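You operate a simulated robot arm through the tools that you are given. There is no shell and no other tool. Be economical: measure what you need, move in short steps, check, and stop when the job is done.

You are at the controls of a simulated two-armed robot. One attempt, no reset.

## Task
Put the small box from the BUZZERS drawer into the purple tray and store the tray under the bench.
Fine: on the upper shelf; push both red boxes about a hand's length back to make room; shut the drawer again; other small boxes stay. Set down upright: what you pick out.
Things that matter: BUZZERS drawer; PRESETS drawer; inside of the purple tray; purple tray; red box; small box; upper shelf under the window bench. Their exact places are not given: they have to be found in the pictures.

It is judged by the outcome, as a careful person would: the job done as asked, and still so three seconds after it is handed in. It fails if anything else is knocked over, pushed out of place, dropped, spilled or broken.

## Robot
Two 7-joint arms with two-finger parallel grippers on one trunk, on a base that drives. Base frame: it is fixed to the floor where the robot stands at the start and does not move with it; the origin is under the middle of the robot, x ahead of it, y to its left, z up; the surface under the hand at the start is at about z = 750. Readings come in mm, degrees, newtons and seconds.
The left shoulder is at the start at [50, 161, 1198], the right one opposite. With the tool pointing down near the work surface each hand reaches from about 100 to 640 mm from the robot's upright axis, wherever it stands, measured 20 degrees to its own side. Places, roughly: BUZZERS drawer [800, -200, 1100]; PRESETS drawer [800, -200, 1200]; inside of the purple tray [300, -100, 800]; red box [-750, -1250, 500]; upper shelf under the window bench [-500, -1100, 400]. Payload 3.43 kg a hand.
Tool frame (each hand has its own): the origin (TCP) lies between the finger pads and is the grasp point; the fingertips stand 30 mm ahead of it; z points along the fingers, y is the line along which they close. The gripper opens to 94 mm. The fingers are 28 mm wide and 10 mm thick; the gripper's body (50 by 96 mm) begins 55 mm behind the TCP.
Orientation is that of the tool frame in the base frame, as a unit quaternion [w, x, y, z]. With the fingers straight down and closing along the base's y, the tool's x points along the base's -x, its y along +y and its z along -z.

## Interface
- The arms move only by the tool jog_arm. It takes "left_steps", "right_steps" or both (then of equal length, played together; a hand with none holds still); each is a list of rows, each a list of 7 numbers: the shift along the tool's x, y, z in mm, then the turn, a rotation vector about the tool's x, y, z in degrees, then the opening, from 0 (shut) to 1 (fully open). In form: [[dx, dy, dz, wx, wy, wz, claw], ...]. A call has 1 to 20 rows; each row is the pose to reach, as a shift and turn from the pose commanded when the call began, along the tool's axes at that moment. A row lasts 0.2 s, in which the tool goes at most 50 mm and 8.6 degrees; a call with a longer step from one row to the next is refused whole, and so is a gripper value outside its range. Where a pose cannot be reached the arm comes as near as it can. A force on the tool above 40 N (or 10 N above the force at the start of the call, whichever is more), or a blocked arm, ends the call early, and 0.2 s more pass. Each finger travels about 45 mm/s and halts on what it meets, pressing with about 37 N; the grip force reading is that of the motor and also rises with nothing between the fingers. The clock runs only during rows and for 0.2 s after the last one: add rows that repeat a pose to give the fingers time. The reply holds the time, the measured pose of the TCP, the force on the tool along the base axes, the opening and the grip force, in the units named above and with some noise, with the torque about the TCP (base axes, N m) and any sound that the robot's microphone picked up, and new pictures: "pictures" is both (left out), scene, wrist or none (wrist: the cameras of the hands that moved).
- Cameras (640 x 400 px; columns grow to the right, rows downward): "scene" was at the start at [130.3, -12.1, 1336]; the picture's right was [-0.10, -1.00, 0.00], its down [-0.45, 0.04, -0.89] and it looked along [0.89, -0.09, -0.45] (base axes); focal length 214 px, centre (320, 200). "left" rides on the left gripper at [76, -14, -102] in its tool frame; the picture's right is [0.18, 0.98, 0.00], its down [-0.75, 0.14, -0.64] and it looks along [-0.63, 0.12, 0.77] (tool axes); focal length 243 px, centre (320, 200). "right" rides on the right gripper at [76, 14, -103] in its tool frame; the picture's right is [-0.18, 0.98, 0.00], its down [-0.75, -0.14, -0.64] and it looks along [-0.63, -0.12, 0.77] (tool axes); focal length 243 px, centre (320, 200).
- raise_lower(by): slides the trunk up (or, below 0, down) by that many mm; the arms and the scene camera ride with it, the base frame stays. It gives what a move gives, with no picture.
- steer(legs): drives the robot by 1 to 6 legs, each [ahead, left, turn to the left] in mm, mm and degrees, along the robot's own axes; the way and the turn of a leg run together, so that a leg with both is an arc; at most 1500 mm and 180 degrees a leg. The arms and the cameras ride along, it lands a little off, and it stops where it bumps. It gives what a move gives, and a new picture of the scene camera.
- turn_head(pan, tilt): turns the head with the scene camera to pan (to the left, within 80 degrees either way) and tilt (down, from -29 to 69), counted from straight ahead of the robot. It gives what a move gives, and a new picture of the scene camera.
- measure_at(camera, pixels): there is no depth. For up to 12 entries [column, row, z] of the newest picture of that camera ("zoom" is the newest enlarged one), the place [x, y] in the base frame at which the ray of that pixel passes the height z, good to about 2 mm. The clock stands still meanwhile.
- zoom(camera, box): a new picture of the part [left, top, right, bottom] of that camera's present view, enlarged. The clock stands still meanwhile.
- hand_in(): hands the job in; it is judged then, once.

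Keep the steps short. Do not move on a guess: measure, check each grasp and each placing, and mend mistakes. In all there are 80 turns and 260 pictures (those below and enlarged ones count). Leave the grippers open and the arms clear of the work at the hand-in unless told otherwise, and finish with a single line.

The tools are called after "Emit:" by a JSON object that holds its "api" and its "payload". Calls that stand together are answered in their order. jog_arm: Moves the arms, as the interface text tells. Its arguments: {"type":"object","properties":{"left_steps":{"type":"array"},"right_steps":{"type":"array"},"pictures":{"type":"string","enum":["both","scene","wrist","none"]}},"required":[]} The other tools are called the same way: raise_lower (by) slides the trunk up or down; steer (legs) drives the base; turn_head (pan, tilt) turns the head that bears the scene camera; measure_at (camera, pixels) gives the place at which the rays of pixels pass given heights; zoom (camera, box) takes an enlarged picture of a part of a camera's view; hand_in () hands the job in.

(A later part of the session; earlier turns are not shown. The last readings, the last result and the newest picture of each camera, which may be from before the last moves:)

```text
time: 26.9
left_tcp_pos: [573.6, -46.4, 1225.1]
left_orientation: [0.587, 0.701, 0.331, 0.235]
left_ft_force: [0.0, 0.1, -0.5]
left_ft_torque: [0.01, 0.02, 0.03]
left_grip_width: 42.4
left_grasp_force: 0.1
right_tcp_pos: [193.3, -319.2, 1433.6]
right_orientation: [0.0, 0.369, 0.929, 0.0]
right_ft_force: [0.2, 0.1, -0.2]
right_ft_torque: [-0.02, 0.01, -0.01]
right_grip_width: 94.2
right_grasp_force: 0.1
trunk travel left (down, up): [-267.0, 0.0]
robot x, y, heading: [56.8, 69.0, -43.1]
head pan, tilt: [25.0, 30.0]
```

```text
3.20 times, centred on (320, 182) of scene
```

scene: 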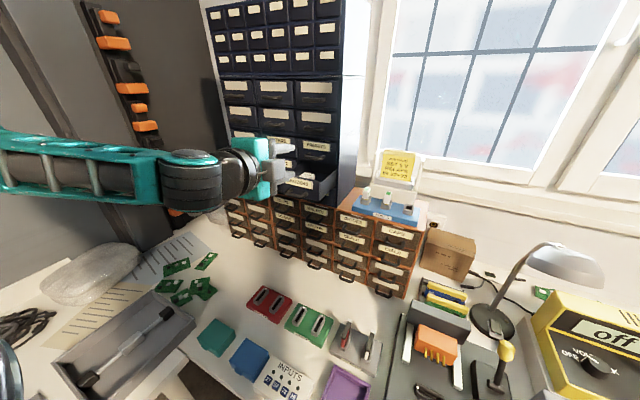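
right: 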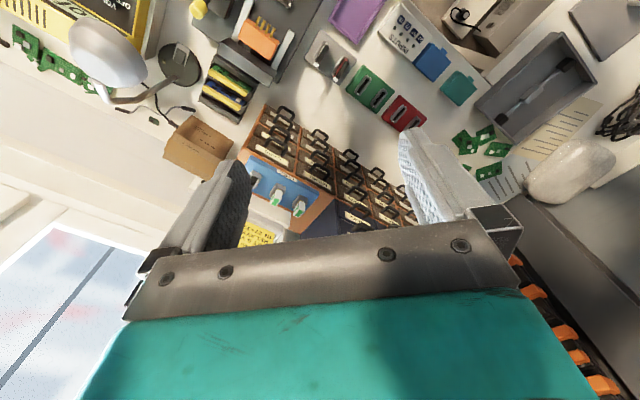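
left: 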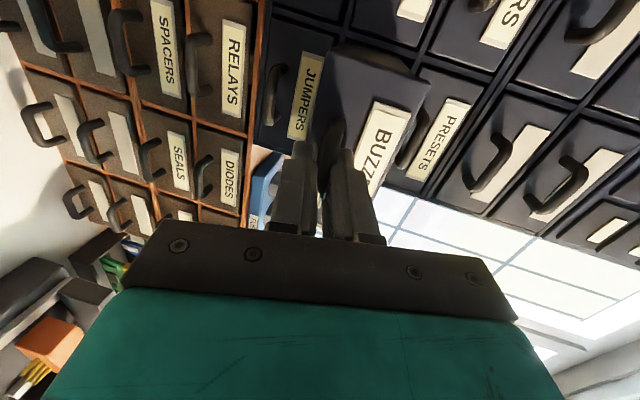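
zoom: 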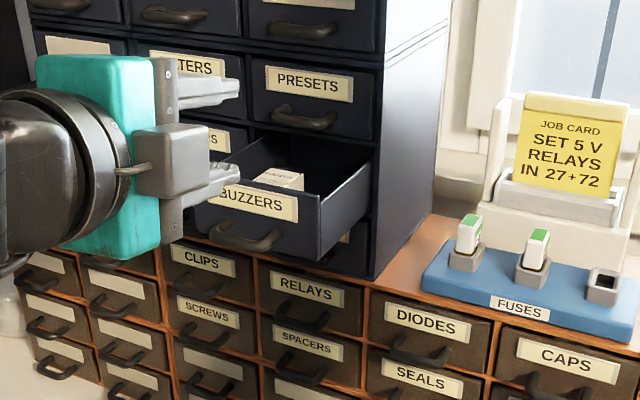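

One box is visible near the drawer front. I'll roll the left hand back, then pitch it down so it can reach in from above.

Emit:
{"api": "jog_arm", "payload": {"left_steps": [[0, 0, 0, 0, 0, -8.5, 0.45], [0, 0, 0, 0, 0, -17, 0.45], [0, 0, 0, 0, 0, -25.5, 0.45], [0, 0, 0, 0, 0, -34, 0.45], [0, 0, 0, 0, 0, -42.5, 0.6], [0, 0, 0, 0, 0, -51, 0.6], [0, 0, 0, 0, 0, -59, 0.7], [0, 0, 0, 0, 0, -67, 0.8], [0, 0, 0, 0, 0, -75, 0.8], [0, 0, 0, 0, 0, -83, 0.8], [0, 0, 0, 0, 0, -90, 0.8]], "pictures": "none"}}

Emit:
{"api": "jog_arm", "payload": {"left_steps": [[-10, 0, 0, 0, 8.5, 0, 0.8], [-20, 0, 0, 0, 17, 0, 0.8], [-30, 0, 0, 0, 25.5, 0, 0.8], [-40, 0, 0, 0, 34, 0, 0.8], [-50, 0, 0, 0, 42.5, 0, 0.8], [-60, 0, 0, 0, 51, 0, 0.8], [-70, 0, 0, 0, 59, 0, 0.8], [-80, 0, 0, 0, 67, 0, 0.8], [-90, 0, 0, 0, 73, 0, 0.8], [-90, 0, 0, 0, 78, 0, 0.8]]}}

```text
time: 29.2
left_tcp_pos: [574.7, -47.3, 1226.2]
left_orientation: [0.58, 0.261, 0.73, -0.251]
left_ft_force: [0.0, -0.8, 0.3]
left_ft_torque: [-0.01, 0.01, 0.02]
left_grip_width: 75.2
left_grasp_force: 0.0
right_tcp_pos: [192.8, -320.2, 1432.6]
right_orientation: [0.0, 0.37, 0.929, 0.0]
right_ft_force: [-0.4, 0.7, 0.3]
right_ft_torque: [0.03, -0.02, -0.01]
right_grip_width: 94.0
right_grasp_force: 0.0
trunk travel left (down, up): [-267.0, 0.0]
robot x, y, heading: [53.9, 67.2, -43.4]
head pan, tilt: [25.0, 30.0]
```

```text
time: 31.4
left_tcp_pos: [591.6, -54.3, 1313.3]
left_orientation: [-0.007, 0.361, 0.932, -0.029]
left_ft_force: [0.2, 0.3, -0.4]
left_ft_torque: [-0.01, 0.03, 0.0]
left_grip_width: 75.3
left_grasp_force: 0.0
right_tcp_pos: [192.3, -320.0, 1434.0]
right_orientation: [0.0, 0.37, 0.929, 0.0]
right_ft_force: [-0.7, 0.3, -0.3]
right_ft_torque: [-0.01, -0.01, 0.0]
right_grip_width: 94.0
right_grasp_force: 0.0
trunk travel left (down, up): [-267.0, 0.0]
robot x, y, heading: [58.0, 64.9, -43.3]
head pan, tilt: [25.0, 30.0]
```

scene: 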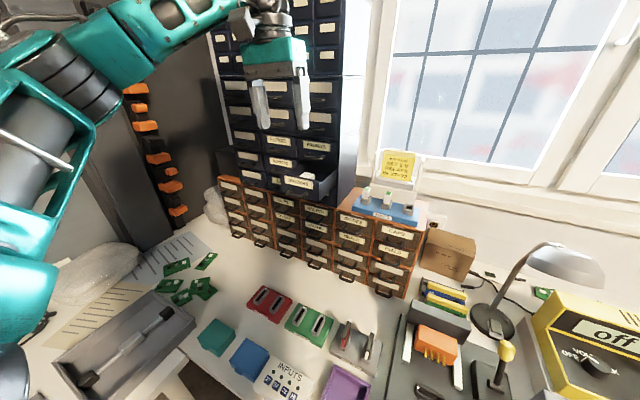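
left: 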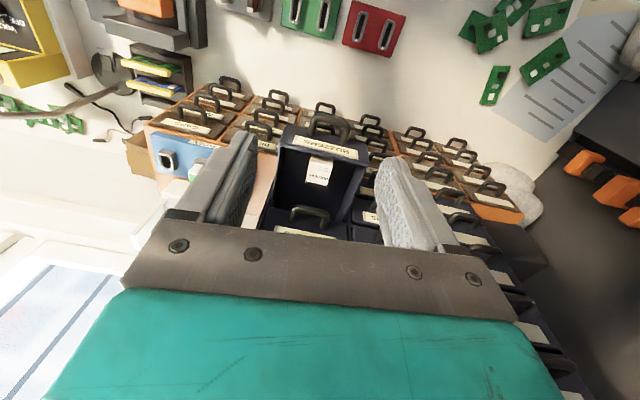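

Emit:
{"api": "zoom", "payload": {"camera": "left", "box": [240, 100, 400, 200]}}

Emit:
{"api": "zoom", "payload": {"camera": "scene", "box": [250, 130, 370, 205]}}

```text
4.00 times, centred on (320, 150) of left
```

zoom: 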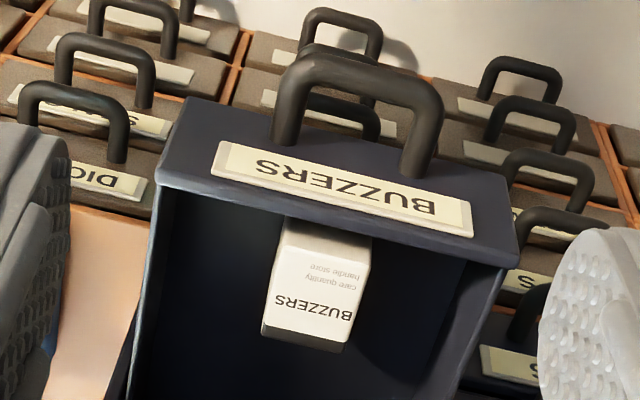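

```text
5.33 times, centred on (310, 168) of scene
```

zoom: 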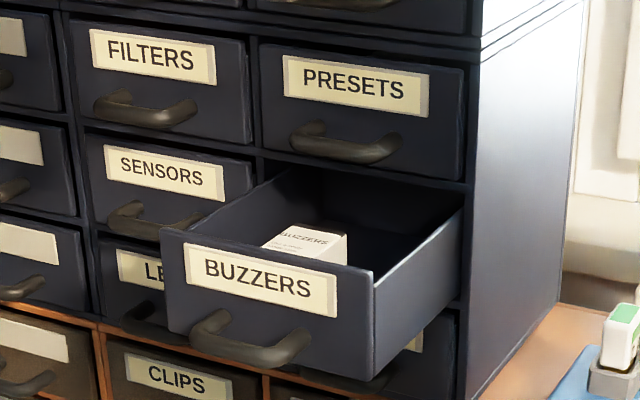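

The small box labelled BUZZERS stands in the drawer front, and it's the only one in there. I'll measure it from both views.

Emit:
{"api": "measure_at", "payload": {"camera": "left", "pixels": [[319.5, 171, 1110], [319.5, 171, 1130], [319.5, 171, 1150], [322, 142, 1160], [322, 142, 1140], [284, 147, 1160], [365, 164, 1160]]}}

Emit:
{"api": "measure_at", "payload": {"camera": "scene", "pixels": [[307, 176.4, 1110], [307, 176.4, 1130], [307, 176.4, 1150], [299, 182, 1160], [299, 182, 1150]]}}

Emit:
{"api": "zoom", "payload": {"camera": "left", "box": [288, 140, 352, 180]}}

Emit:
{"api": "zoom", "payload": {"camera": "scene", "box": [278, 155, 342, 195]}}

```text
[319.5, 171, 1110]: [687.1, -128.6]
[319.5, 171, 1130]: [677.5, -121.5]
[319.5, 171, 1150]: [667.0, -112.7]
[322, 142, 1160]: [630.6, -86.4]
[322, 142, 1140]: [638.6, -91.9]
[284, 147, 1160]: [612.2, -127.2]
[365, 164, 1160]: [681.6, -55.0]
```

```text
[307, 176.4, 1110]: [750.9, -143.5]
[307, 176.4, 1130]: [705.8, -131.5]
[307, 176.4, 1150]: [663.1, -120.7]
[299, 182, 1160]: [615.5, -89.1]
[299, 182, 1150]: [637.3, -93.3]
```

```text
10.00 times, centred on (320, 160) of left
```

zoom: 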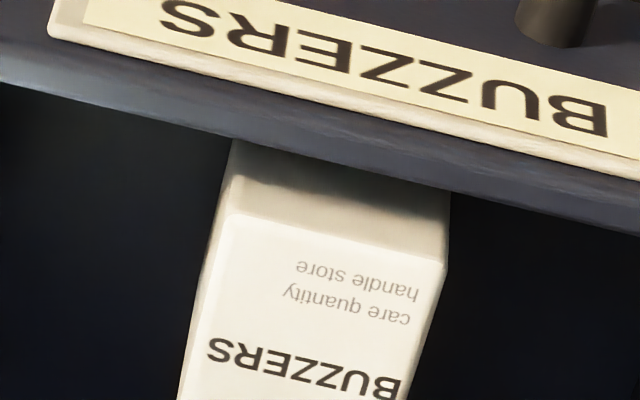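

```text
10.00 times, centred on (310, 175) of scene
```

zoom: 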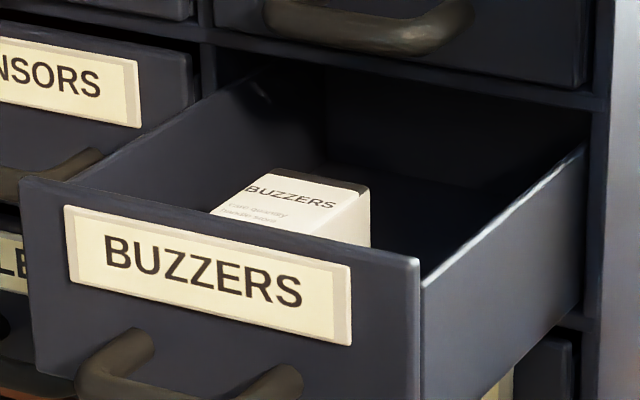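

Box: top at z≈1149, centre about (667,−115), 31 mm wide, in line with the drawer. I'll bring the hand above it, tilted 15° back so the wrist clears the upper handles.

Emit:
{"api": "jog_arm", "payload": {"left_steps": [[-20, 3, 10, -0.8, -4, 0.4, 0.65], [-45, 6, 35, -1.7, -8, 0.7, 0.65], [-70, 9, 65, -2.6, -12, 1, 0.65], [-95.8, 11.7, 98.2, -3.4, -15, 1.4, 0.65], [-95.8, 11.7, 98.2, -3.4, -15, 1.4, 0.65]]}}

Emit:
{"api": "zoom", "payload": {"camera": "left", "box": [200, 60, 440, 210]}}

Emit:
{"api": "zoom", "payload": {"camera": "scene", "box": [230, 100, 390, 200]}}

```text
time: 32.6
left_tcp_pos: [667.6, -117.8, 1215.5]
left_orientation: [0.127, 0.366, 0.921, -0.049]
left_ft_force: [0.6, 0.1, -0.6]
left_ft_torque: [-0.05, 0.0, 0.03]
left_grip_width: 61.1
left_grasp_force: 0.1
right_tcp_pos: [192.3, -318.9, 1433.6]
right_orientation: [0.001, 0.369, 0.929, 0.0]
right_ft_force: [-0.3, -0.3, -0.4]
right_ft_torque: [0.0, -0.03, 0.03]
right_grip_width: 93.9
right_grasp_force: 0.1
trunk travel left (down, up): [-267.0, 0.0]
robot x, y, heading: [56.4, 66.8, -43.3]
head pan, tilt: [25.0, 30.0]
```

scene: 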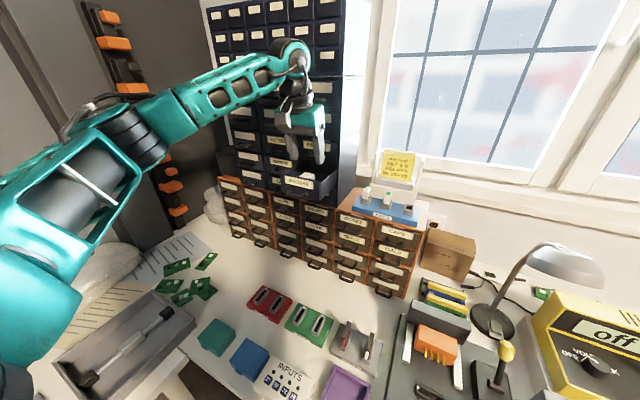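
left: 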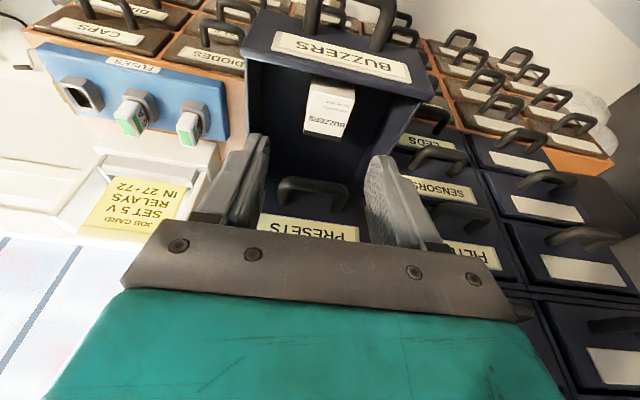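

```text
2.67 times, centred on (320, 135) of left
```

zoom: 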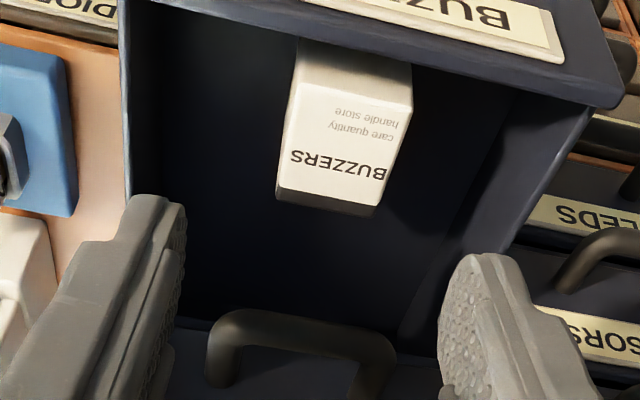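

```text
4.00 times, centred on (310, 150) of scene
```

zoom: 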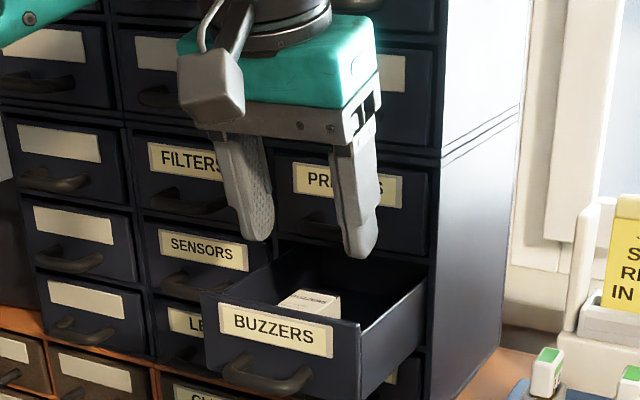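

Emit:
{"api": "measure_at", "payload": {"camera": "left", "pixels": [[328.6, 115.5, 1130], [328.6, 115.5, 1145], [328.6, 115.5, 1155], [310, 92, 1145], [355, 100, 1145], [304, 133, 1145], [340.5, 141, 1145]]}}

Emit:
{"api": "zoom", "payload": {"camera": "scene", "box": [278, 155, 342, 195]}}

```text
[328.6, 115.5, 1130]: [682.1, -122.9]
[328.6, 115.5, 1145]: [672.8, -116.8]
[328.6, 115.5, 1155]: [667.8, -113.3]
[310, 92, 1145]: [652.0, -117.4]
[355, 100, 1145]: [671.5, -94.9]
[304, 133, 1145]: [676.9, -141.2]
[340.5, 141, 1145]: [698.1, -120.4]
```

```text
10.00 times, centred on (310, 175) of scene
```

zoom: 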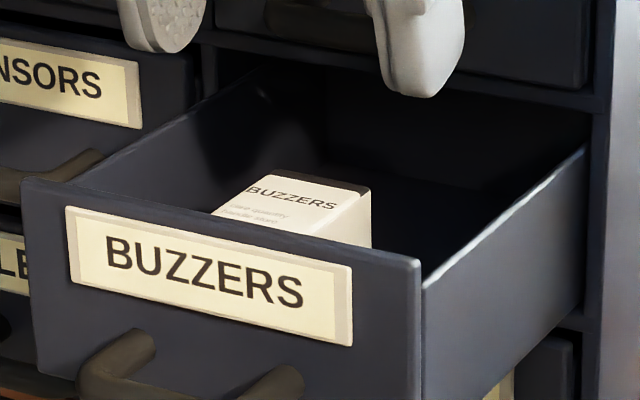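

Emit:
{"api": "measure_at", "payload": {"camera": "scene", "pixels": [[315, 173.7, 1135], [315, 173.7, 1145], [315, 173.7, 1155]]}}

Emit:
{"api": "measure_at", "payload": {"camera": "left", "pixels": [[304, 133, 1135], [304, 133, 1155], [304, 136, 1145]]}}

```text
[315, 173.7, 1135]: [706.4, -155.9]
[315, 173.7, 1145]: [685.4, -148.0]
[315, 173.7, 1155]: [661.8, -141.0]
```

```text
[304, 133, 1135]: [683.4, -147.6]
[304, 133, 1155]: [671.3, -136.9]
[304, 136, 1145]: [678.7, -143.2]
```

Box top at z≈1148, centre (673,−117), about 30×36 mm. I'll go straight down to the grasp height.

Emit:
{"api": "jog_arm", "payload": {"left_steps": [[4.7, 2, 19, 0, 0, 0, 0.65], [9.5, 3.4, 39, 0, 0, 0, 0.65], [14, 3.4, 58, 0, 0, 0, 0.65], [18.9, 3.4, 77.4, 0, 0, 0, 0.65], [18.9, 3.4, 77.4, 0, 0, 0, 0.65]]}}

Emit:
{"api": "zoom", "payload": {"camera": "left", "box": [200, 60, 440, 210]}}

Emit:
{"api": "zoom", "payload": {"camera": "scene", "box": [250, 120, 370, 195]}}

```text
time: 33.9
left_tcp_pos: [671.1, -115.1, 1137.7]
left_orientation: [0.129, 0.364, 0.921, -0.049]
left_ft_force: [0.7, 0.9, 16.8]
left_ft_torque: [-0.22, 0.27, -0.19]
left_grip_width: 60.9
left_grasp_force: 0.0
right_tcp_pos: [190.7, -319.2, 1434.4]
right_orientation: [0.001, 0.369, 0.929, 0.0]
right_ft_force: [0.1, -0.5, -0.2]
right_ft_torque: [-0.01, 0.03, 0.0]
right_grip_width: 94.0
right_grasp_force: 0.1
trunk travel left (down, up): [-267.0, 0.0]
robot x, y, heading: [60.8, 66.8, -43.5]
head pan, tilt: [25.0, 30.0]
```

scene: 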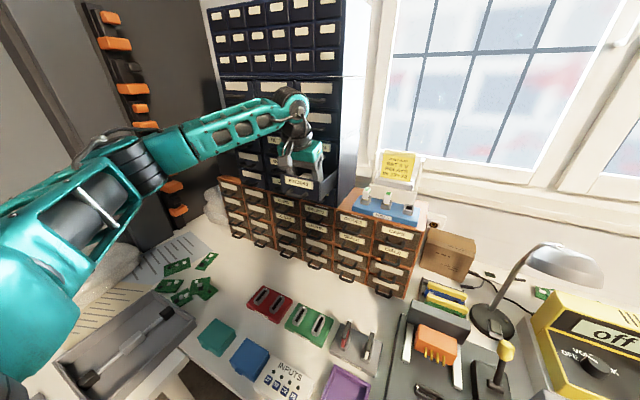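
left: 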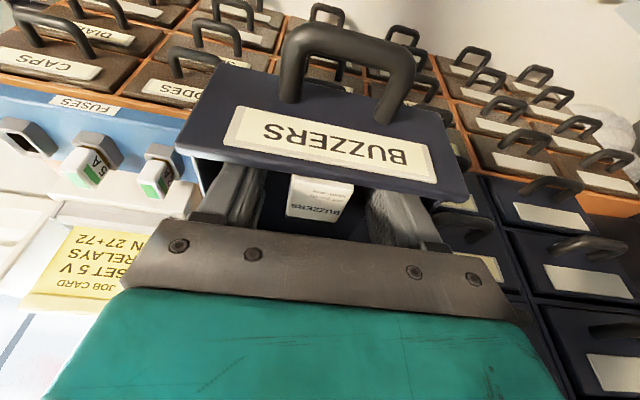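

```text
2.67 times, centred on (320, 135) of left
```

zoom: 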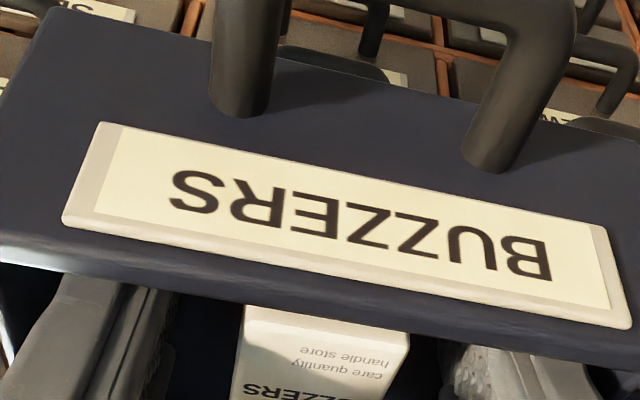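

```text
5.33 times, centred on (310, 158) of scene
```

zoom: 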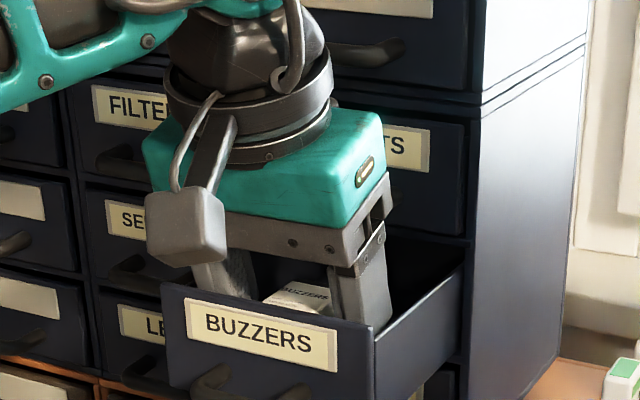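

16.8 N upward: the tips have touched the drawer floor. I'll lift 4 mm and close on the box.

Emit:
{"api": "jog_arm", "payload": {"left_steps": [[-1, 0, -4, 0, 0, 0, 0.65], [-1, 0, -4, 0, 0, 0, 0.5], [-1, 0, -4, 0, 0, 0, 0.4], [-1, 0, -4, 0, 0, 0, 0.3], [-1, 0, -4, 0, 0, 0, 0.1], [-1, 0, -4, 0, 0, 0, 0], [-1, 0, -4, 0, 0, 0, 0]], "pictures": "wrist"}}

```text
time: 35.5
left_tcp_pos: [673.0, -115.0, 1139.3]
left_orientation: [0.127, 0.365, 0.921, -0.048]
left_ft_force: [0.0, 0.5, -0.1]
left_ft_torque: [0.0, -0.02, 0.0]
left_grip_width: 33.4
left_grasp_force: 36.9
right_tcp_pos: [192.2, -318.9, 1433.4]
right_orientation: [0.0, 0.37, 0.929, 0.001]
right_ft_force: [-0.4, 0.2, -0.4]
right_ft_torque: [-0.03, -0.03, 0.01]
right_grip_width: 94.1
right_grasp_force: 0.1
trunk travel left (down, up): [-267.0, 0.0]
robot x, y, heading: [54.9, 69.2, -43.6]
head pan, tilt: [25.0, 30.0]
```

left: 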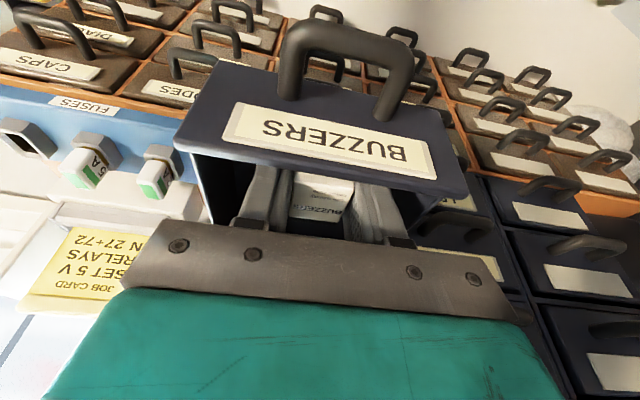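

The box is held (33 mm, 37 N). I'll lift straight up and then draw back toward me.

Emit:
{"api": "jog_arm", "payload": {"left_steps": [[-5.4, 0, -19.3, 0, 0, 0, 0], [-10.8, 0, -38.6, 0, 0, 0, 0], [-16.2, 0, -58, 0, 0, 0, 0], [-21.6, 0, -77, 0, 0, 0, 0], [-25.6, 0, -91, 0, 0, 0, 0], [14, 0, -80, 0, 0, 0, 0], [53, 0, -69, 0, 0, 0, 0], [92, 0, -58, 0, 0, 0, 0]]}}

```text
time: 37.2
left_tcp_pos: [594.1, -41.1, 1170.3]
left_orientation: [0.126, 0.364, 0.922, -0.048]
left_ft_force: [0.3, -0.1, -0.5]
left_ft_torque: [0.01, 0.0, -0.02]
left_grip_width: 0.1
left_grasp_force: 33.4
right_tcp_pos: [193.4, -318.0, 1433.3]
right_orientation: [-0.001, 0.369, 0.929, -0.001]
right_ft_force: [0.1, 0.4, 0.8]
right_ft_torque: [0.03, -0.04, -0.03]
right_grip_width: 94.1
right_grasp_force: 0.0
trunk travel left (down, up): [-267.0, 0.0]
robot x, y, heading: [52.3, 66.7, -43.5]
head pan, tilt: [25.0, 30.0]
```

scene: 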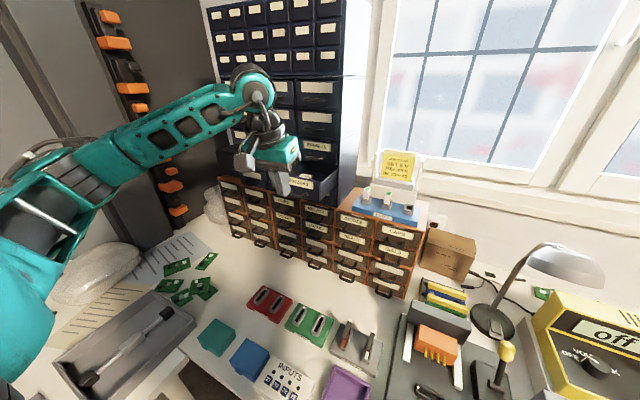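
left: 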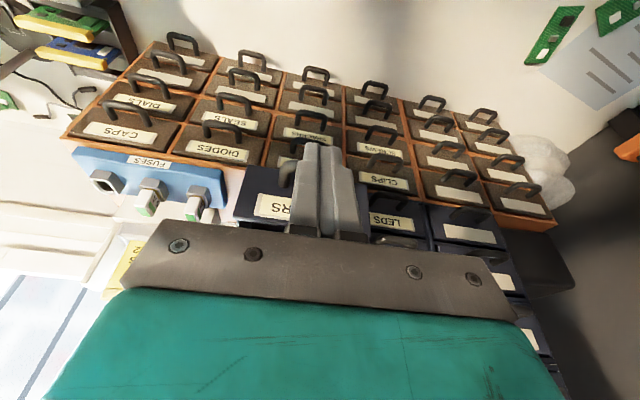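

The box slipped: my retreat sloped downward and it caught the drawer front. I'll look at where it is.

Emit:
{"api": "jog_arm", "payload": {"left_steps": [[0, 0, -40, 0, 0, 0, 0], [0, 0, -80, 0, 0, 0, 0.3], [0, 0, -110, 0, 0, 0, 0.65]]}}

Emit:
{"api": "zoom", "payload": {"camera": "left", "box": [200, 100, 440, 250]}}

Emit:
{"api": "zoom", "payload": {"camera": "scene", "box": [250, 140, 370, 215]}}

```text
time: 38.0
left_tcp_pos: [573.1, -23.3, 1277.5]
left_orientation: [0.126, 0.365, 0.921, -0.048]
left_ft_force: [0.2, -0.2, -0.2]
left_ft_torque: [0.01, 0.0, -0.03]
left_grip_width: 48.9
left_grasp_force: 0.0
right_tcp_pos: [192.7, -319.0, 1433.8]
right_orientation: [0.0, 0.37, 0.929, 0.001]
right_ft_force: [0.4, -0.1, -0.6]
right_ft_torque: [0.01, -0.08, 0.0]
right_grip_width: 93.9
right_grasp_force: 0.0
trunk travel left (down, up): [-267.0, 0.0]
robot x, y, heading: [57.5, 68.4, -43.6]
head pan, tilt: [25.0, 30.0]
```

scene: 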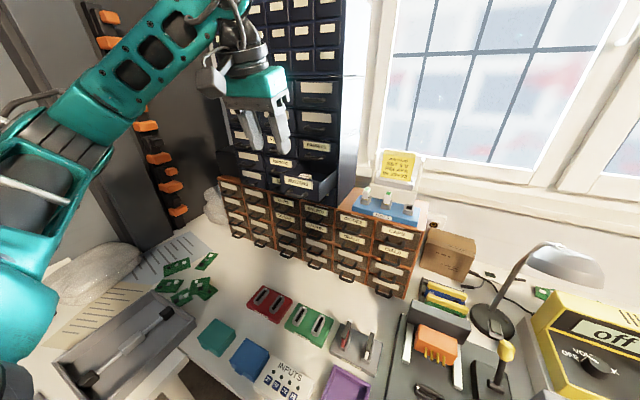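
left: 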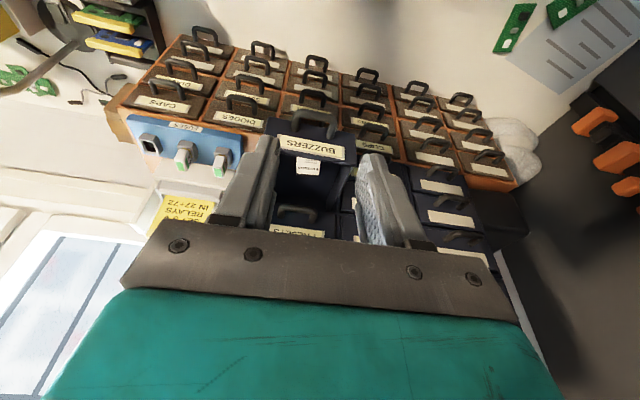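

```text
2.67 times, centred on (320, 175) of left
```

zoom: 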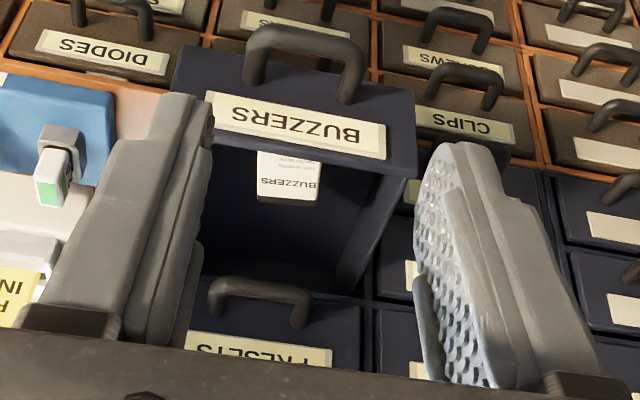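

```text
5.33 times, centred on (310, 178) of scene
```

zoom: 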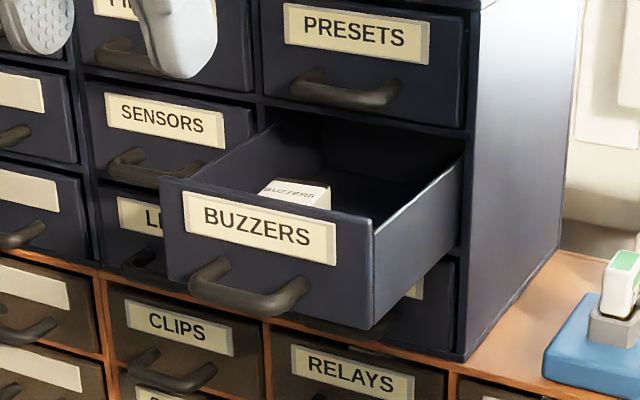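

Luckily it stands upright in the drawer again. I'll go back above it and measure anew.

Emit:
{"api": "jog_arm", "payload": {"left_steps": [[-26, -1, 23, 0, 0, 0, 0.65], [-52, -2, 47, 0, 0, 0, 0.65], [-78, -3, 70, 0, 0, 0, 0.65], [-104, -3.6, 94, 0, 0, 0, 0.65], [-104, -3.6, 94, 0, 0, 0, 0.65]], "pictures": "wrist"}}

Emit:
{"api": "zoom", "payload": {"camera": "left", "box": [240, 60, 400, 160]}}

Emit:
{"api": "zoom", "payload": {"camera": "scene", "box": [278, 155, 342, 195]}}

```text
time: 39.2
left_tcp_pos: [661.9, -110.6, 1213.6]
left_orientation: [0.126, 0.365, 0.921, -0.048]
left_ft_force: [0.1, -0.4, -0.5]
left_ft_torque: [-0.03, 0.0, 0.0]
left_grip_width: 61.2
left_grasp_force: 0.0
right_tcp_pos: [192.2, -319.4, 1434.1]
right_orientation: [-0.001, 0.37, 0.929, 0.0]
right_ft_force: [0.3, -0.1, -0.4]
right_ft_torque: [0.0, 0.01, -0.01]
right_grip_width: 93.9
right_grasp_force: 0.3
trunk travel left (down, up): [-267.0, 0.0]
robot x, y, heading: [56.6, 68.7, -43.3]
head pan, tilt: [25.0, 30.0]
```

left: 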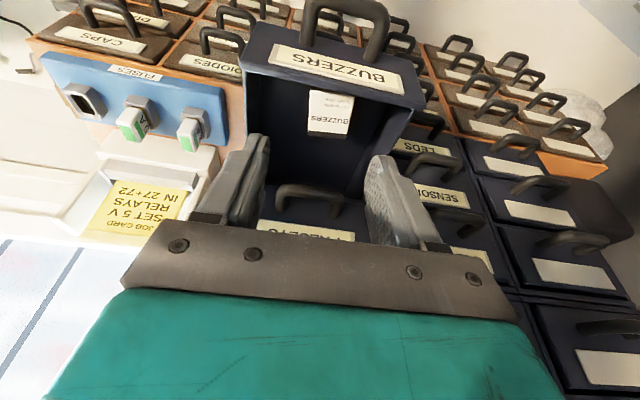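

```text
4.00 times, centred on (320, 110) of left
```

zoom: 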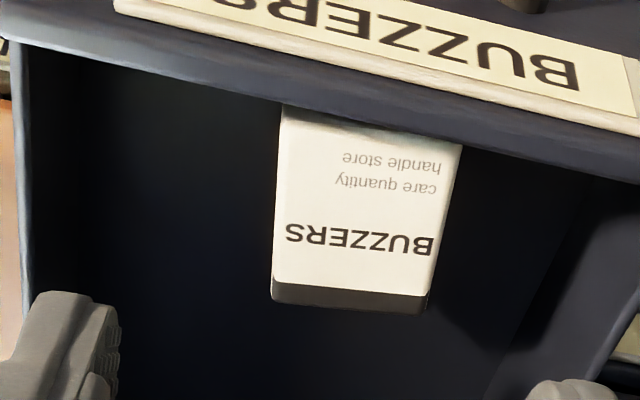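

```text
10.00 times, centred on (310, 175) of scene
```

zoom: 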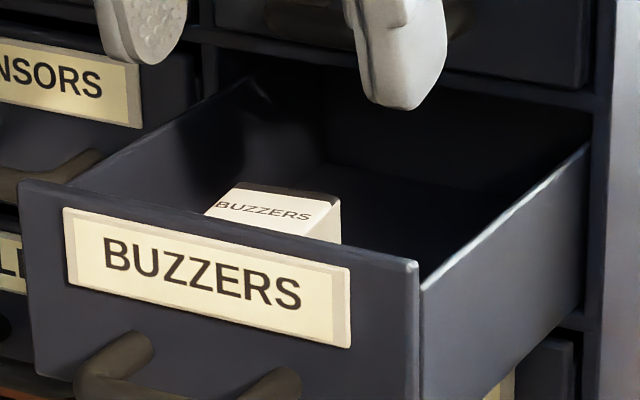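

Emit:
{"api": "measure_at", "payload": {"camera": "left", "pixels": [[311.25, 87, 1148], [355.5, 95.75, 1148], [347, 134.25, 1148], [308, 130.75, 1148], [308.75, 135.75, 1148], [346.25, 138.75, 1148], [325, 80, 1160], [244, 66, 1160], [425, 107, 1160]]}}

Emit:
{"api": "measure_at", "payload": {"camera": "scene", "pixels": [[312, 174.5, 1138], [312, 174.5, 1148], [312, 174.5, 1155]]}}

```text
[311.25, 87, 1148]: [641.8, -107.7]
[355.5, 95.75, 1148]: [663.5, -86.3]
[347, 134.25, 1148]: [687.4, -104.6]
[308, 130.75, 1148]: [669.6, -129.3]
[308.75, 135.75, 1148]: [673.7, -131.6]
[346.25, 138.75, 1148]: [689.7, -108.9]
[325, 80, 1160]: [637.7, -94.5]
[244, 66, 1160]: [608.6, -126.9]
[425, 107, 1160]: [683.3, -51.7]
```

```text
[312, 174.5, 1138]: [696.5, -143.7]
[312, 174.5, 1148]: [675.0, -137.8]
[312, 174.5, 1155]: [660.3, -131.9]
```

Box now centres at (667,−108), turned about 3°. I'll descend again.

Emit:
{"api": "jog_arm", "payload": {"left_steps": [[4.5, 2, 18, 0, 0, -1, 0.65], [9, 4.5, 36, 0, 0, -2, 0.65], [13, 4.5, 54, 0, 0, -2, 0.65], [17.1, 4.5, 70.7, 0, 0, -2, 0.65], [17.1, 4.5, 70.7, 0, 0, -2, 0.5], [17.1, 4.5, 70.7, 0, 0, -2, 0.4], [17.1, 4.5, 70.7, 0, 0, -2, 0.3], [17.1, 4.5, 70.7, 0, 0, -2, 0.1], [17.1, 4.5, 70.7, 0, 0, -2, 0], [17.1, 4.5, 70.7, 0, 0, -2, 0]], "pictures": "wrist"}}

```text
time: 41.5
left_tcp_pos: [666.8, -111.4, 1139.5]
left_orientation: [0.125, 0.349, 0.927, -0.05]
left_ft_force: [-0.2, 0.4, 0.8]
left_ft_torque: [-0.01, 0.03, 0.01]
left_grip_width: 33.5
left_grasp_force: 36.8
right_tcp_pos: [193.5, -319.6, 1432.9]
right_orientation: [0.0, 0.369, 0.929, 0.001]
right_ft_force: [0.6, 1.1, 0.0]
right_ft_torque: [0.0, 0.0, 0.01]
right_grip_width: 93.9
right_grasp_force: 0.1
trunk travel left (down, up): [-267.0, 0.0]
robot x, y, heading: [59.5, 66.2, -43.3]
head pan, tilt: [25.0, 30.0]
```

left: 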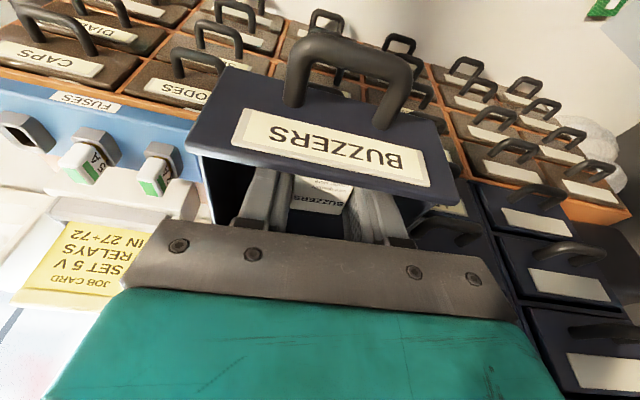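

Held again (33.5 mm). I'll lift straight up only, 95 mm, and check.

Emit:
{"api": "jog_arm", "payload": {"left_steps": [[-5.4, 0, -19.3, 0, 0, 0, 0], [-10.8, 0, -38.6, 0, 0, 0, 0], [-16.2, 0, -58, 0, 0, 0, 0], [-21.6, 0, -77, 0, 0, 0, 0], [-25.6, 0, -91.5, 0, 0, 0, 0]]}}

Emit:
{"api": "zoom", "payload": {"camera": "scene", "box": [250, 100, 370, 175]}}

```text
time: 42.6
left_tcp_pos: [668.3, -108.1, 1236.2]
left_orientation: [0.126, 0.349, 0.927, -0.051]
left_ft_force: [0.6, -0.1, -0.5]
left_ft_torque: [0.01, -0.02, 0.03]
left_grip_width: 33.2
left_grasp_force: 37.0
right_tcp_pos: [192.4, -318.9, 1434.2]
right_orientation: [0.0, 0.37, 0.929, -0.001]
right_ft_force: [0.3, 0.0, -0.3]
right_ft_torque: [0.02, -0.01, 0.03]
right_grip_width: 93.9
right_grasp_force: 0.0
trunk travel left (down, up): [-267.0, 0.0]
robot x, y, heading: [58.9, 67.2, -43.3]
head pan, tilt: [25.0, 30.0]
```

scene: 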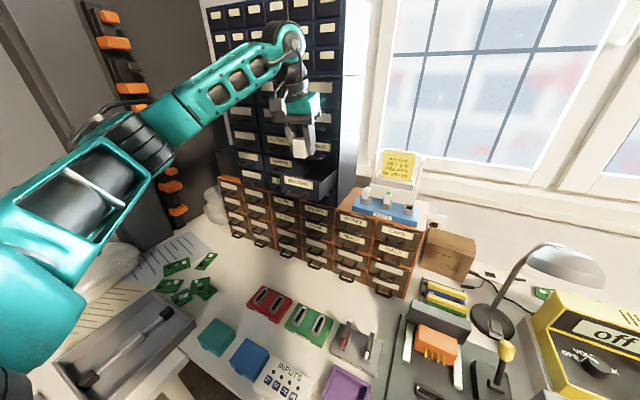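
left: 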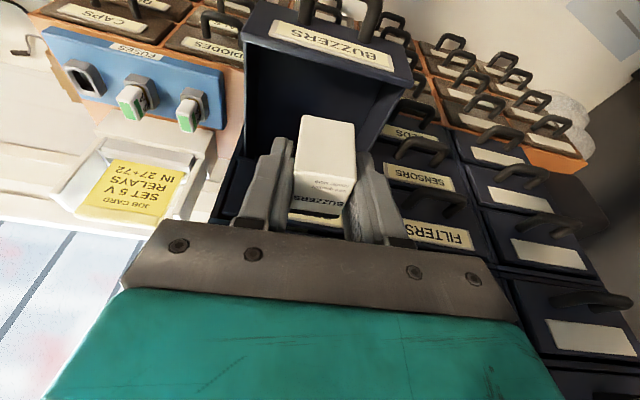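

```text
5.33 times, centred on (310, 138) of scene
```

zoom: 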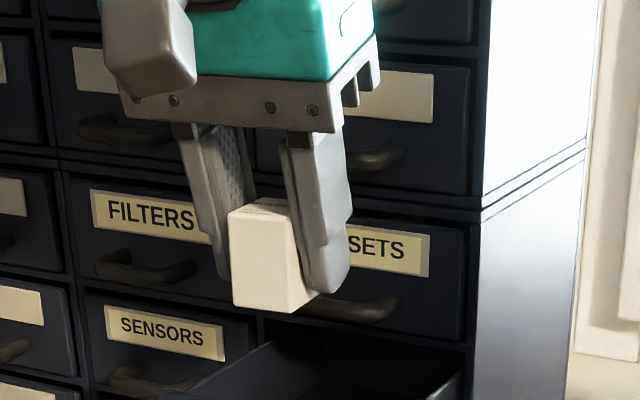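

The box is held upright. I'll draw back level (with the slope corrected) and move toward the tray side.

Emit:
{"api": "jog_arm", "payload": {"left_steps": [[39, 0, -11, 0, 0, 0, 0], [77, 0, -21.5, 0, 0, 0, 0], [116, 0, -32.5, 0, 0, 0, 0], [145, 0, -40.5, 0, 0, 0, 0]], "pictures": "none"}}

Emit:
{"api": "turn_head", "payload": {"pan": 5, "tilt": 60}}

Emit:
{"api": "zoom", "payload": {"camera": "scene", "box": [220, 150, 420, 275]}}

```text
time: 43.6
left_tcp_pos: [552.9, -9.1, 1236.3]
left_orientation: [0.125, 0.348, 0.928, -0.051]
left_ft_force: [0.5, -0.7, -0.3]
left_ft_torque: [0.0, 0.02, 0.0]
left_grip_width: 33.1
left_grasp_force: 37.1
right_tcp_pos: [192.2, -319.2, 1433.8]
right_orientation: [0.001, 0.37, 0.929, 0.0]
right_ft_force: [0.4, -0.4, -0.1]
right_ft_torque: [0.0, 0.02, 0.02]
right_grip_width: 93.9
right_grasp_force: 0.0
trunk travel left (down, up): [-267.0, 0.0]
robot x, y, heading: [57.6, 68.0, -43.3]
head pan, tilt: [25.0, 30.0]
```

```text
time: 44.6
left_tcp_pos: [553.1, -8.7, 1236.7]
left_orientation: [0.125, 0.349, 0.927, -0.051]
left_ft_force: [0.3, 0.1, -1.0]
left_ft_torque: [-0.01, -0.01, 0.01]
left_grip_width: 33.5
left_grasp_force: 36.5
right_tcp_pos: [191.9, -319.5, 1433.9]
right_orientation: [0.0, 0.37, 0.929, 0.0]
right_ft_force: [-0.7, 0.3, 0.3]
right_ft_torque: [0.01, 0.0, 0.0]
right_grip_width: 94.1
right_grasp_force: 0.1
trunk travel left (down, up): [-267.0, 0.0]
robot x, y, heading: [54.6, 68.3, -43.3]
head pan, tilt: [5.0, 60.0]
```

scene: 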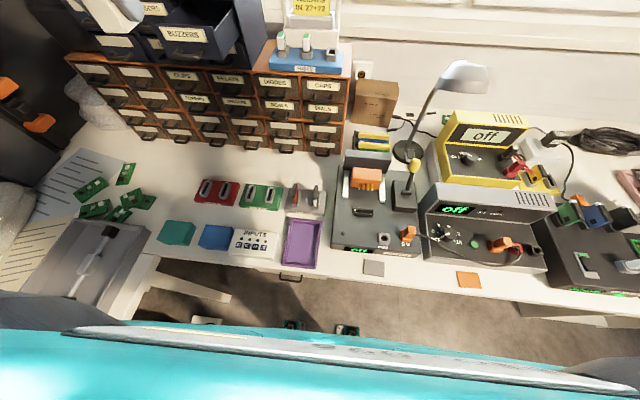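

```text
3.20 times, centred on (320, 212) of scene
```

zoom: 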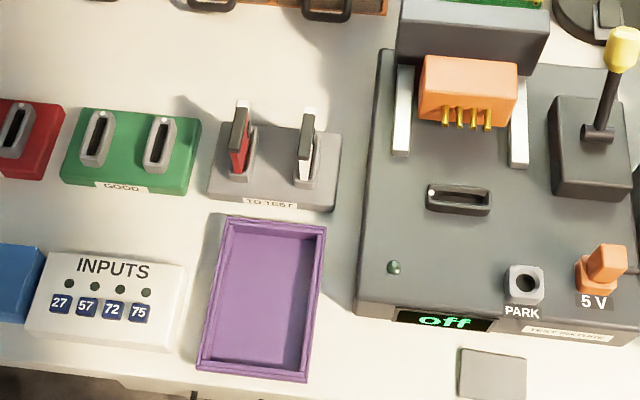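

Emit:
{"api": "measure_at", "payload": {"camera": "zoom", "pixels": [[226, 217, 780], [326, 227, 780], [304, 378, 780], [198, 366, 780], [226, 217, 770], [326, 227, 770], [304, 378, 770], [198, 366, 770], [180, 275, 780], [360, 300, 790]]}}

Emit:
{"api": "measure_at", "payload": {"camera": "zoom", "pixels": [[234, 229, 752], [317, 237, 752], [294, 370, 752], [207, 360, 752], [300, 383, 750], [197, 371, 750], [212, 240, 750], [336, 200, 760]]}}

Emit:
{"api": "zoom", "payload": {"camera": "scene", "box": [272, 205, 336, 275]}}

```text
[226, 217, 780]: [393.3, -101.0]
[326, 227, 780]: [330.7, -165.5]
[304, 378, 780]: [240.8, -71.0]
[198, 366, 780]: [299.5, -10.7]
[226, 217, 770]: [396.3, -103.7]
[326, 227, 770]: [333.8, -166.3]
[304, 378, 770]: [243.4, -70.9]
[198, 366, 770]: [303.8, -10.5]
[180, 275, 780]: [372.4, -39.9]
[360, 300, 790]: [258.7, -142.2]
```

```text
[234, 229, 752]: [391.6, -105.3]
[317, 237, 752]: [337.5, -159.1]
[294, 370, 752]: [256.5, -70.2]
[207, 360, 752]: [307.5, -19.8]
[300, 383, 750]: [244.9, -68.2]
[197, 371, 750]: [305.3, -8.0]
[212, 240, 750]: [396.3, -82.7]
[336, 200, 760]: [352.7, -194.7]
```

```text
5.71 times, centred on (304, 240) of scene
```

zoom: 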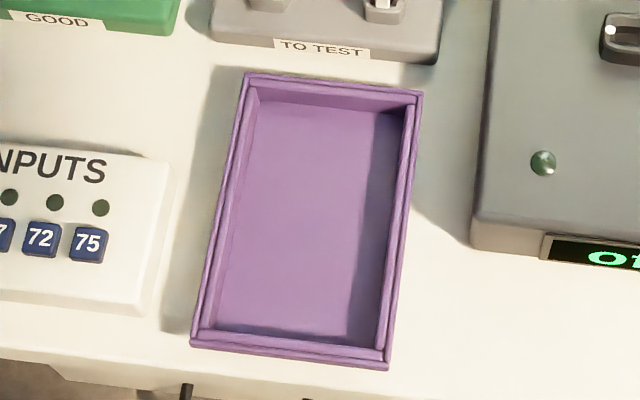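

The tray's outer size is about 87×130 mm, centred at (316,−87) with its rim at about z 775. I'll carry the box above it, aligning the yaw.

Emit:
{"api": "jog_arm", "payload": {"left_steps": [[16, -18, 25, 0.1, 0, 0.2, 0], [32, -36, 50, 0.1, 0, 0.5, 0], [48, -53, 74, 0.2, 0, 0.7, 0], [64, -71, 99, 0.3, 0, 0.9, 0], [81, -89, 124, 0.3, 0, 1.2, 0], [97, -106, 148, 0.4, 0, 1.4, 0], [113, -124, 173, 0.5, 0, 1.6, 0], [129, -142, 198, 0.5, 0, 1.9, 0], [145, -160, 222, 0.6, 0, 2.1, 0], [161, -177, 247, 0.7, 0, 2.3, 0], [177, -195, 272, 0.7, 0, 2.6, 0], [193.5, -213, 296.6, 0.8, 0, 2.8, 0], [193.5, -213, 296.6, 0.8, 0, 2.8, 0]]}}

Emit:
{"api": "zoom", "payload": {"camera": "scene", "box": [240, 160, 400, 280]}}

```text
time: 47.4
left_tcp_pos: [331.3, -99.8, 901.3]
left_orientation: [0.123, 0.372, 0.919, -0.053]
left_ft_force: [-0.6, -0.3, -0.4]
left_ft_torque: [0.04, 0.01, 0.02]
left_grip_width: 33.3
left_grasp_force: 37.0
right_tcp_pos: [193.0, -318.3, 1433.5]
right_orientation: [0.0, 0.369, 0.929, 0.0]
right_ft_force: [-0.6, -0.2, -0.8]
right_ft_torque: [0.02, 0.01, -0.04]
right_grip_width: 94.0
right_grasp_force: 0.1
trunk travel left (down, up): [-267.0, 0.0]
robot x, y, heading: [59.5, 69.7, -43.7]
head pan, tilt: [5.0, 60.0]
```

scene: 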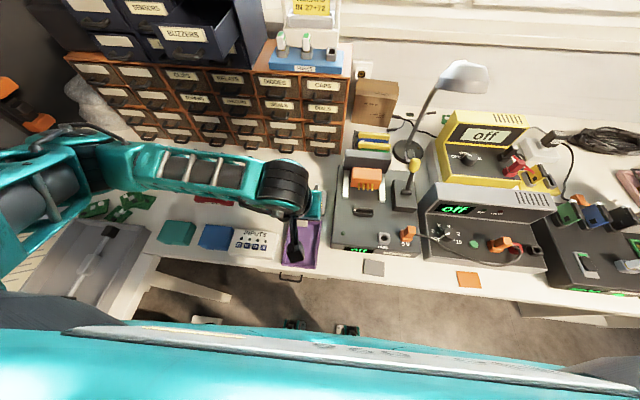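
left: 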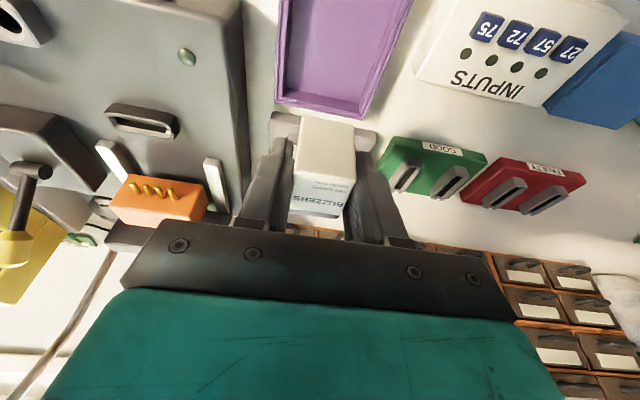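

```text
3.33 times, centred on (320, 220) of scene
```

zoom: 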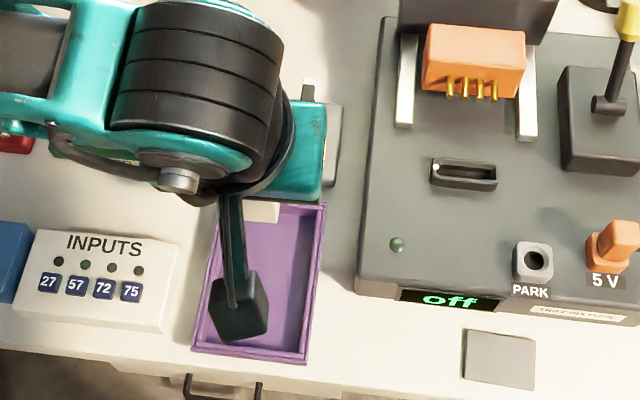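

Emit:
{"api": "measure_at", "payload": {"camera": "left", "pixels": [[275, 97, 775], [362, 118, 775], [280, 0, 775], [413, 0, 775]]}}

Emit:
{"api": "jog_arm", "payload": {"left_steps": [[8, 0, 28.8, 0, 0, 0, 0], [16, 0, 57.7, 0, 0, 0, 0], [24, 0, 86.6, 0, 0, 0, 0]]}}

Emit:
{"api": "zoom", "payload": {"camera": "left", "box": [200, 0, 440, 240]}}

```text
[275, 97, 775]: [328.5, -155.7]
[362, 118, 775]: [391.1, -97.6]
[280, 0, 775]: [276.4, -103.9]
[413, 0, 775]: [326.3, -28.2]
```

```text
time: 48.2
left_tcp_pos: [330.9, -101.6, 812.9]
left_orientation: [0.123, 0.372, 0.918, -0.055]
left_ft_force: [0.9, -0.7, -0.2]
left_ft_torque: [-0.02, 0.01, 0.03]
left_grip_width: 33.2
left_grasp_force: 36.8
right_tcp_pos: [192.1, -319.1, 1433.1]
right_orientation: [0.0, 0.37, 0.929, 0.0]
right_ft_force: [-0.8, -1.1, 0.3]
right_ft_torque: [-0.03, -0.02, 0.01]
right_grip_width: 94.1
right_grasp_force: 0.0
trunk travel left (down, up): [-267.0, 0.0]
robot x, y, heading: [59.1, 66.2, -43.8]
head pan, tilt: [5.0, 60.0]
```

scene: 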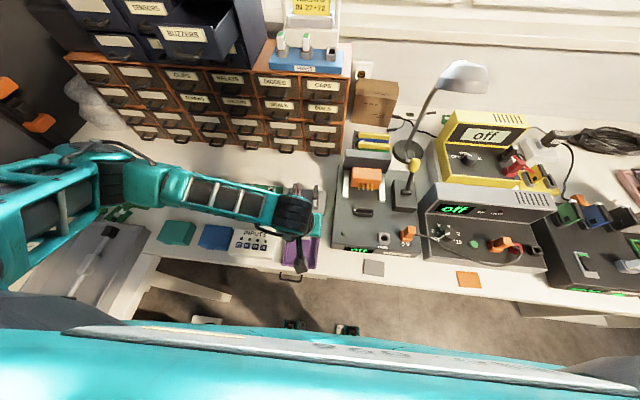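
left: 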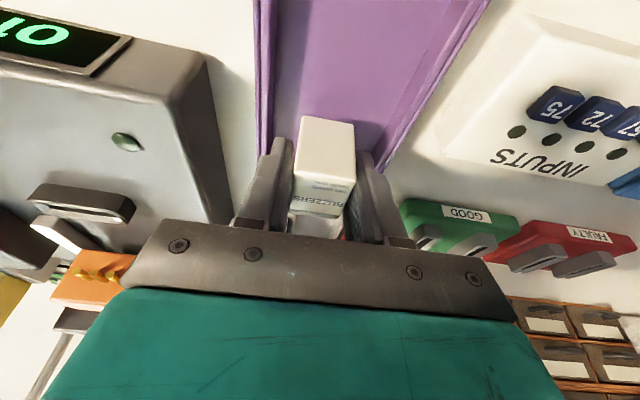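

```text
1.67 times, centred on (320, 120) of left
```

zoom: 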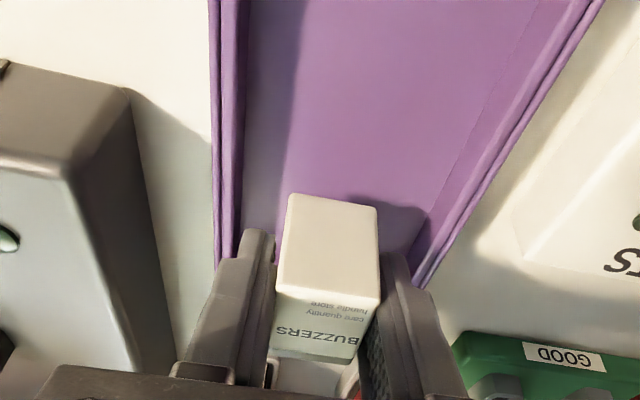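

The box is centred over the tray. I'll lower it in small steps until it touches the floor.

Emit:
{"api": "jog_arm", "payload": {"left_steps": [[2.7, 0, 9.6, 0, 0, 0, 0], [4.6, 0, 16.4, 0, 0, 0, 0], [5.4, 0, 19.3, 0, 0, 0, 0], [6, 0, 21.2, 0, 0, 0, 0], [6.5, 0, 23, 0, 0, 0, 0]], "pictures": "wrist"}}

```text
time: 49.4
left_tcp_pos: [330.8, -100.9, 790.2]
left_orientation: [0.125, 0.372, 0.918, -0.056]
left_ft_force: [-0.7, 6.4, 24.5]
left_ft_torque: [0.29, 0.09, 0.0]
left_grip_width: 33.8
left_grasp_force: 36.9
right_tcp_pos: [191.5, -318.3, 1434.8]
right_orientation: [0.001, 0.37, 0.929, 0.0]
right_ft_force: [-0.3, 0.4, 0.1]
right_ft_torque: [-0.03, 0.0, -0.04]
right_grip_width: 94.0
right_grasp_force: 0.0
trunk travel left (down, up): [-267.0, 0.0]
robot x, y, heading: [55.3, 63.2, -43.5]
head pan, tilt: [5.0, 60.0]
```

left: 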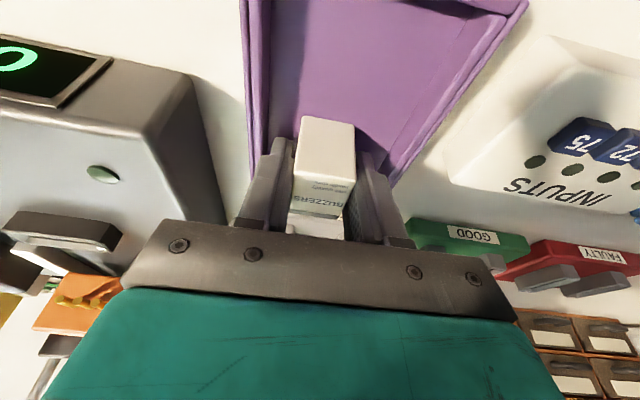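

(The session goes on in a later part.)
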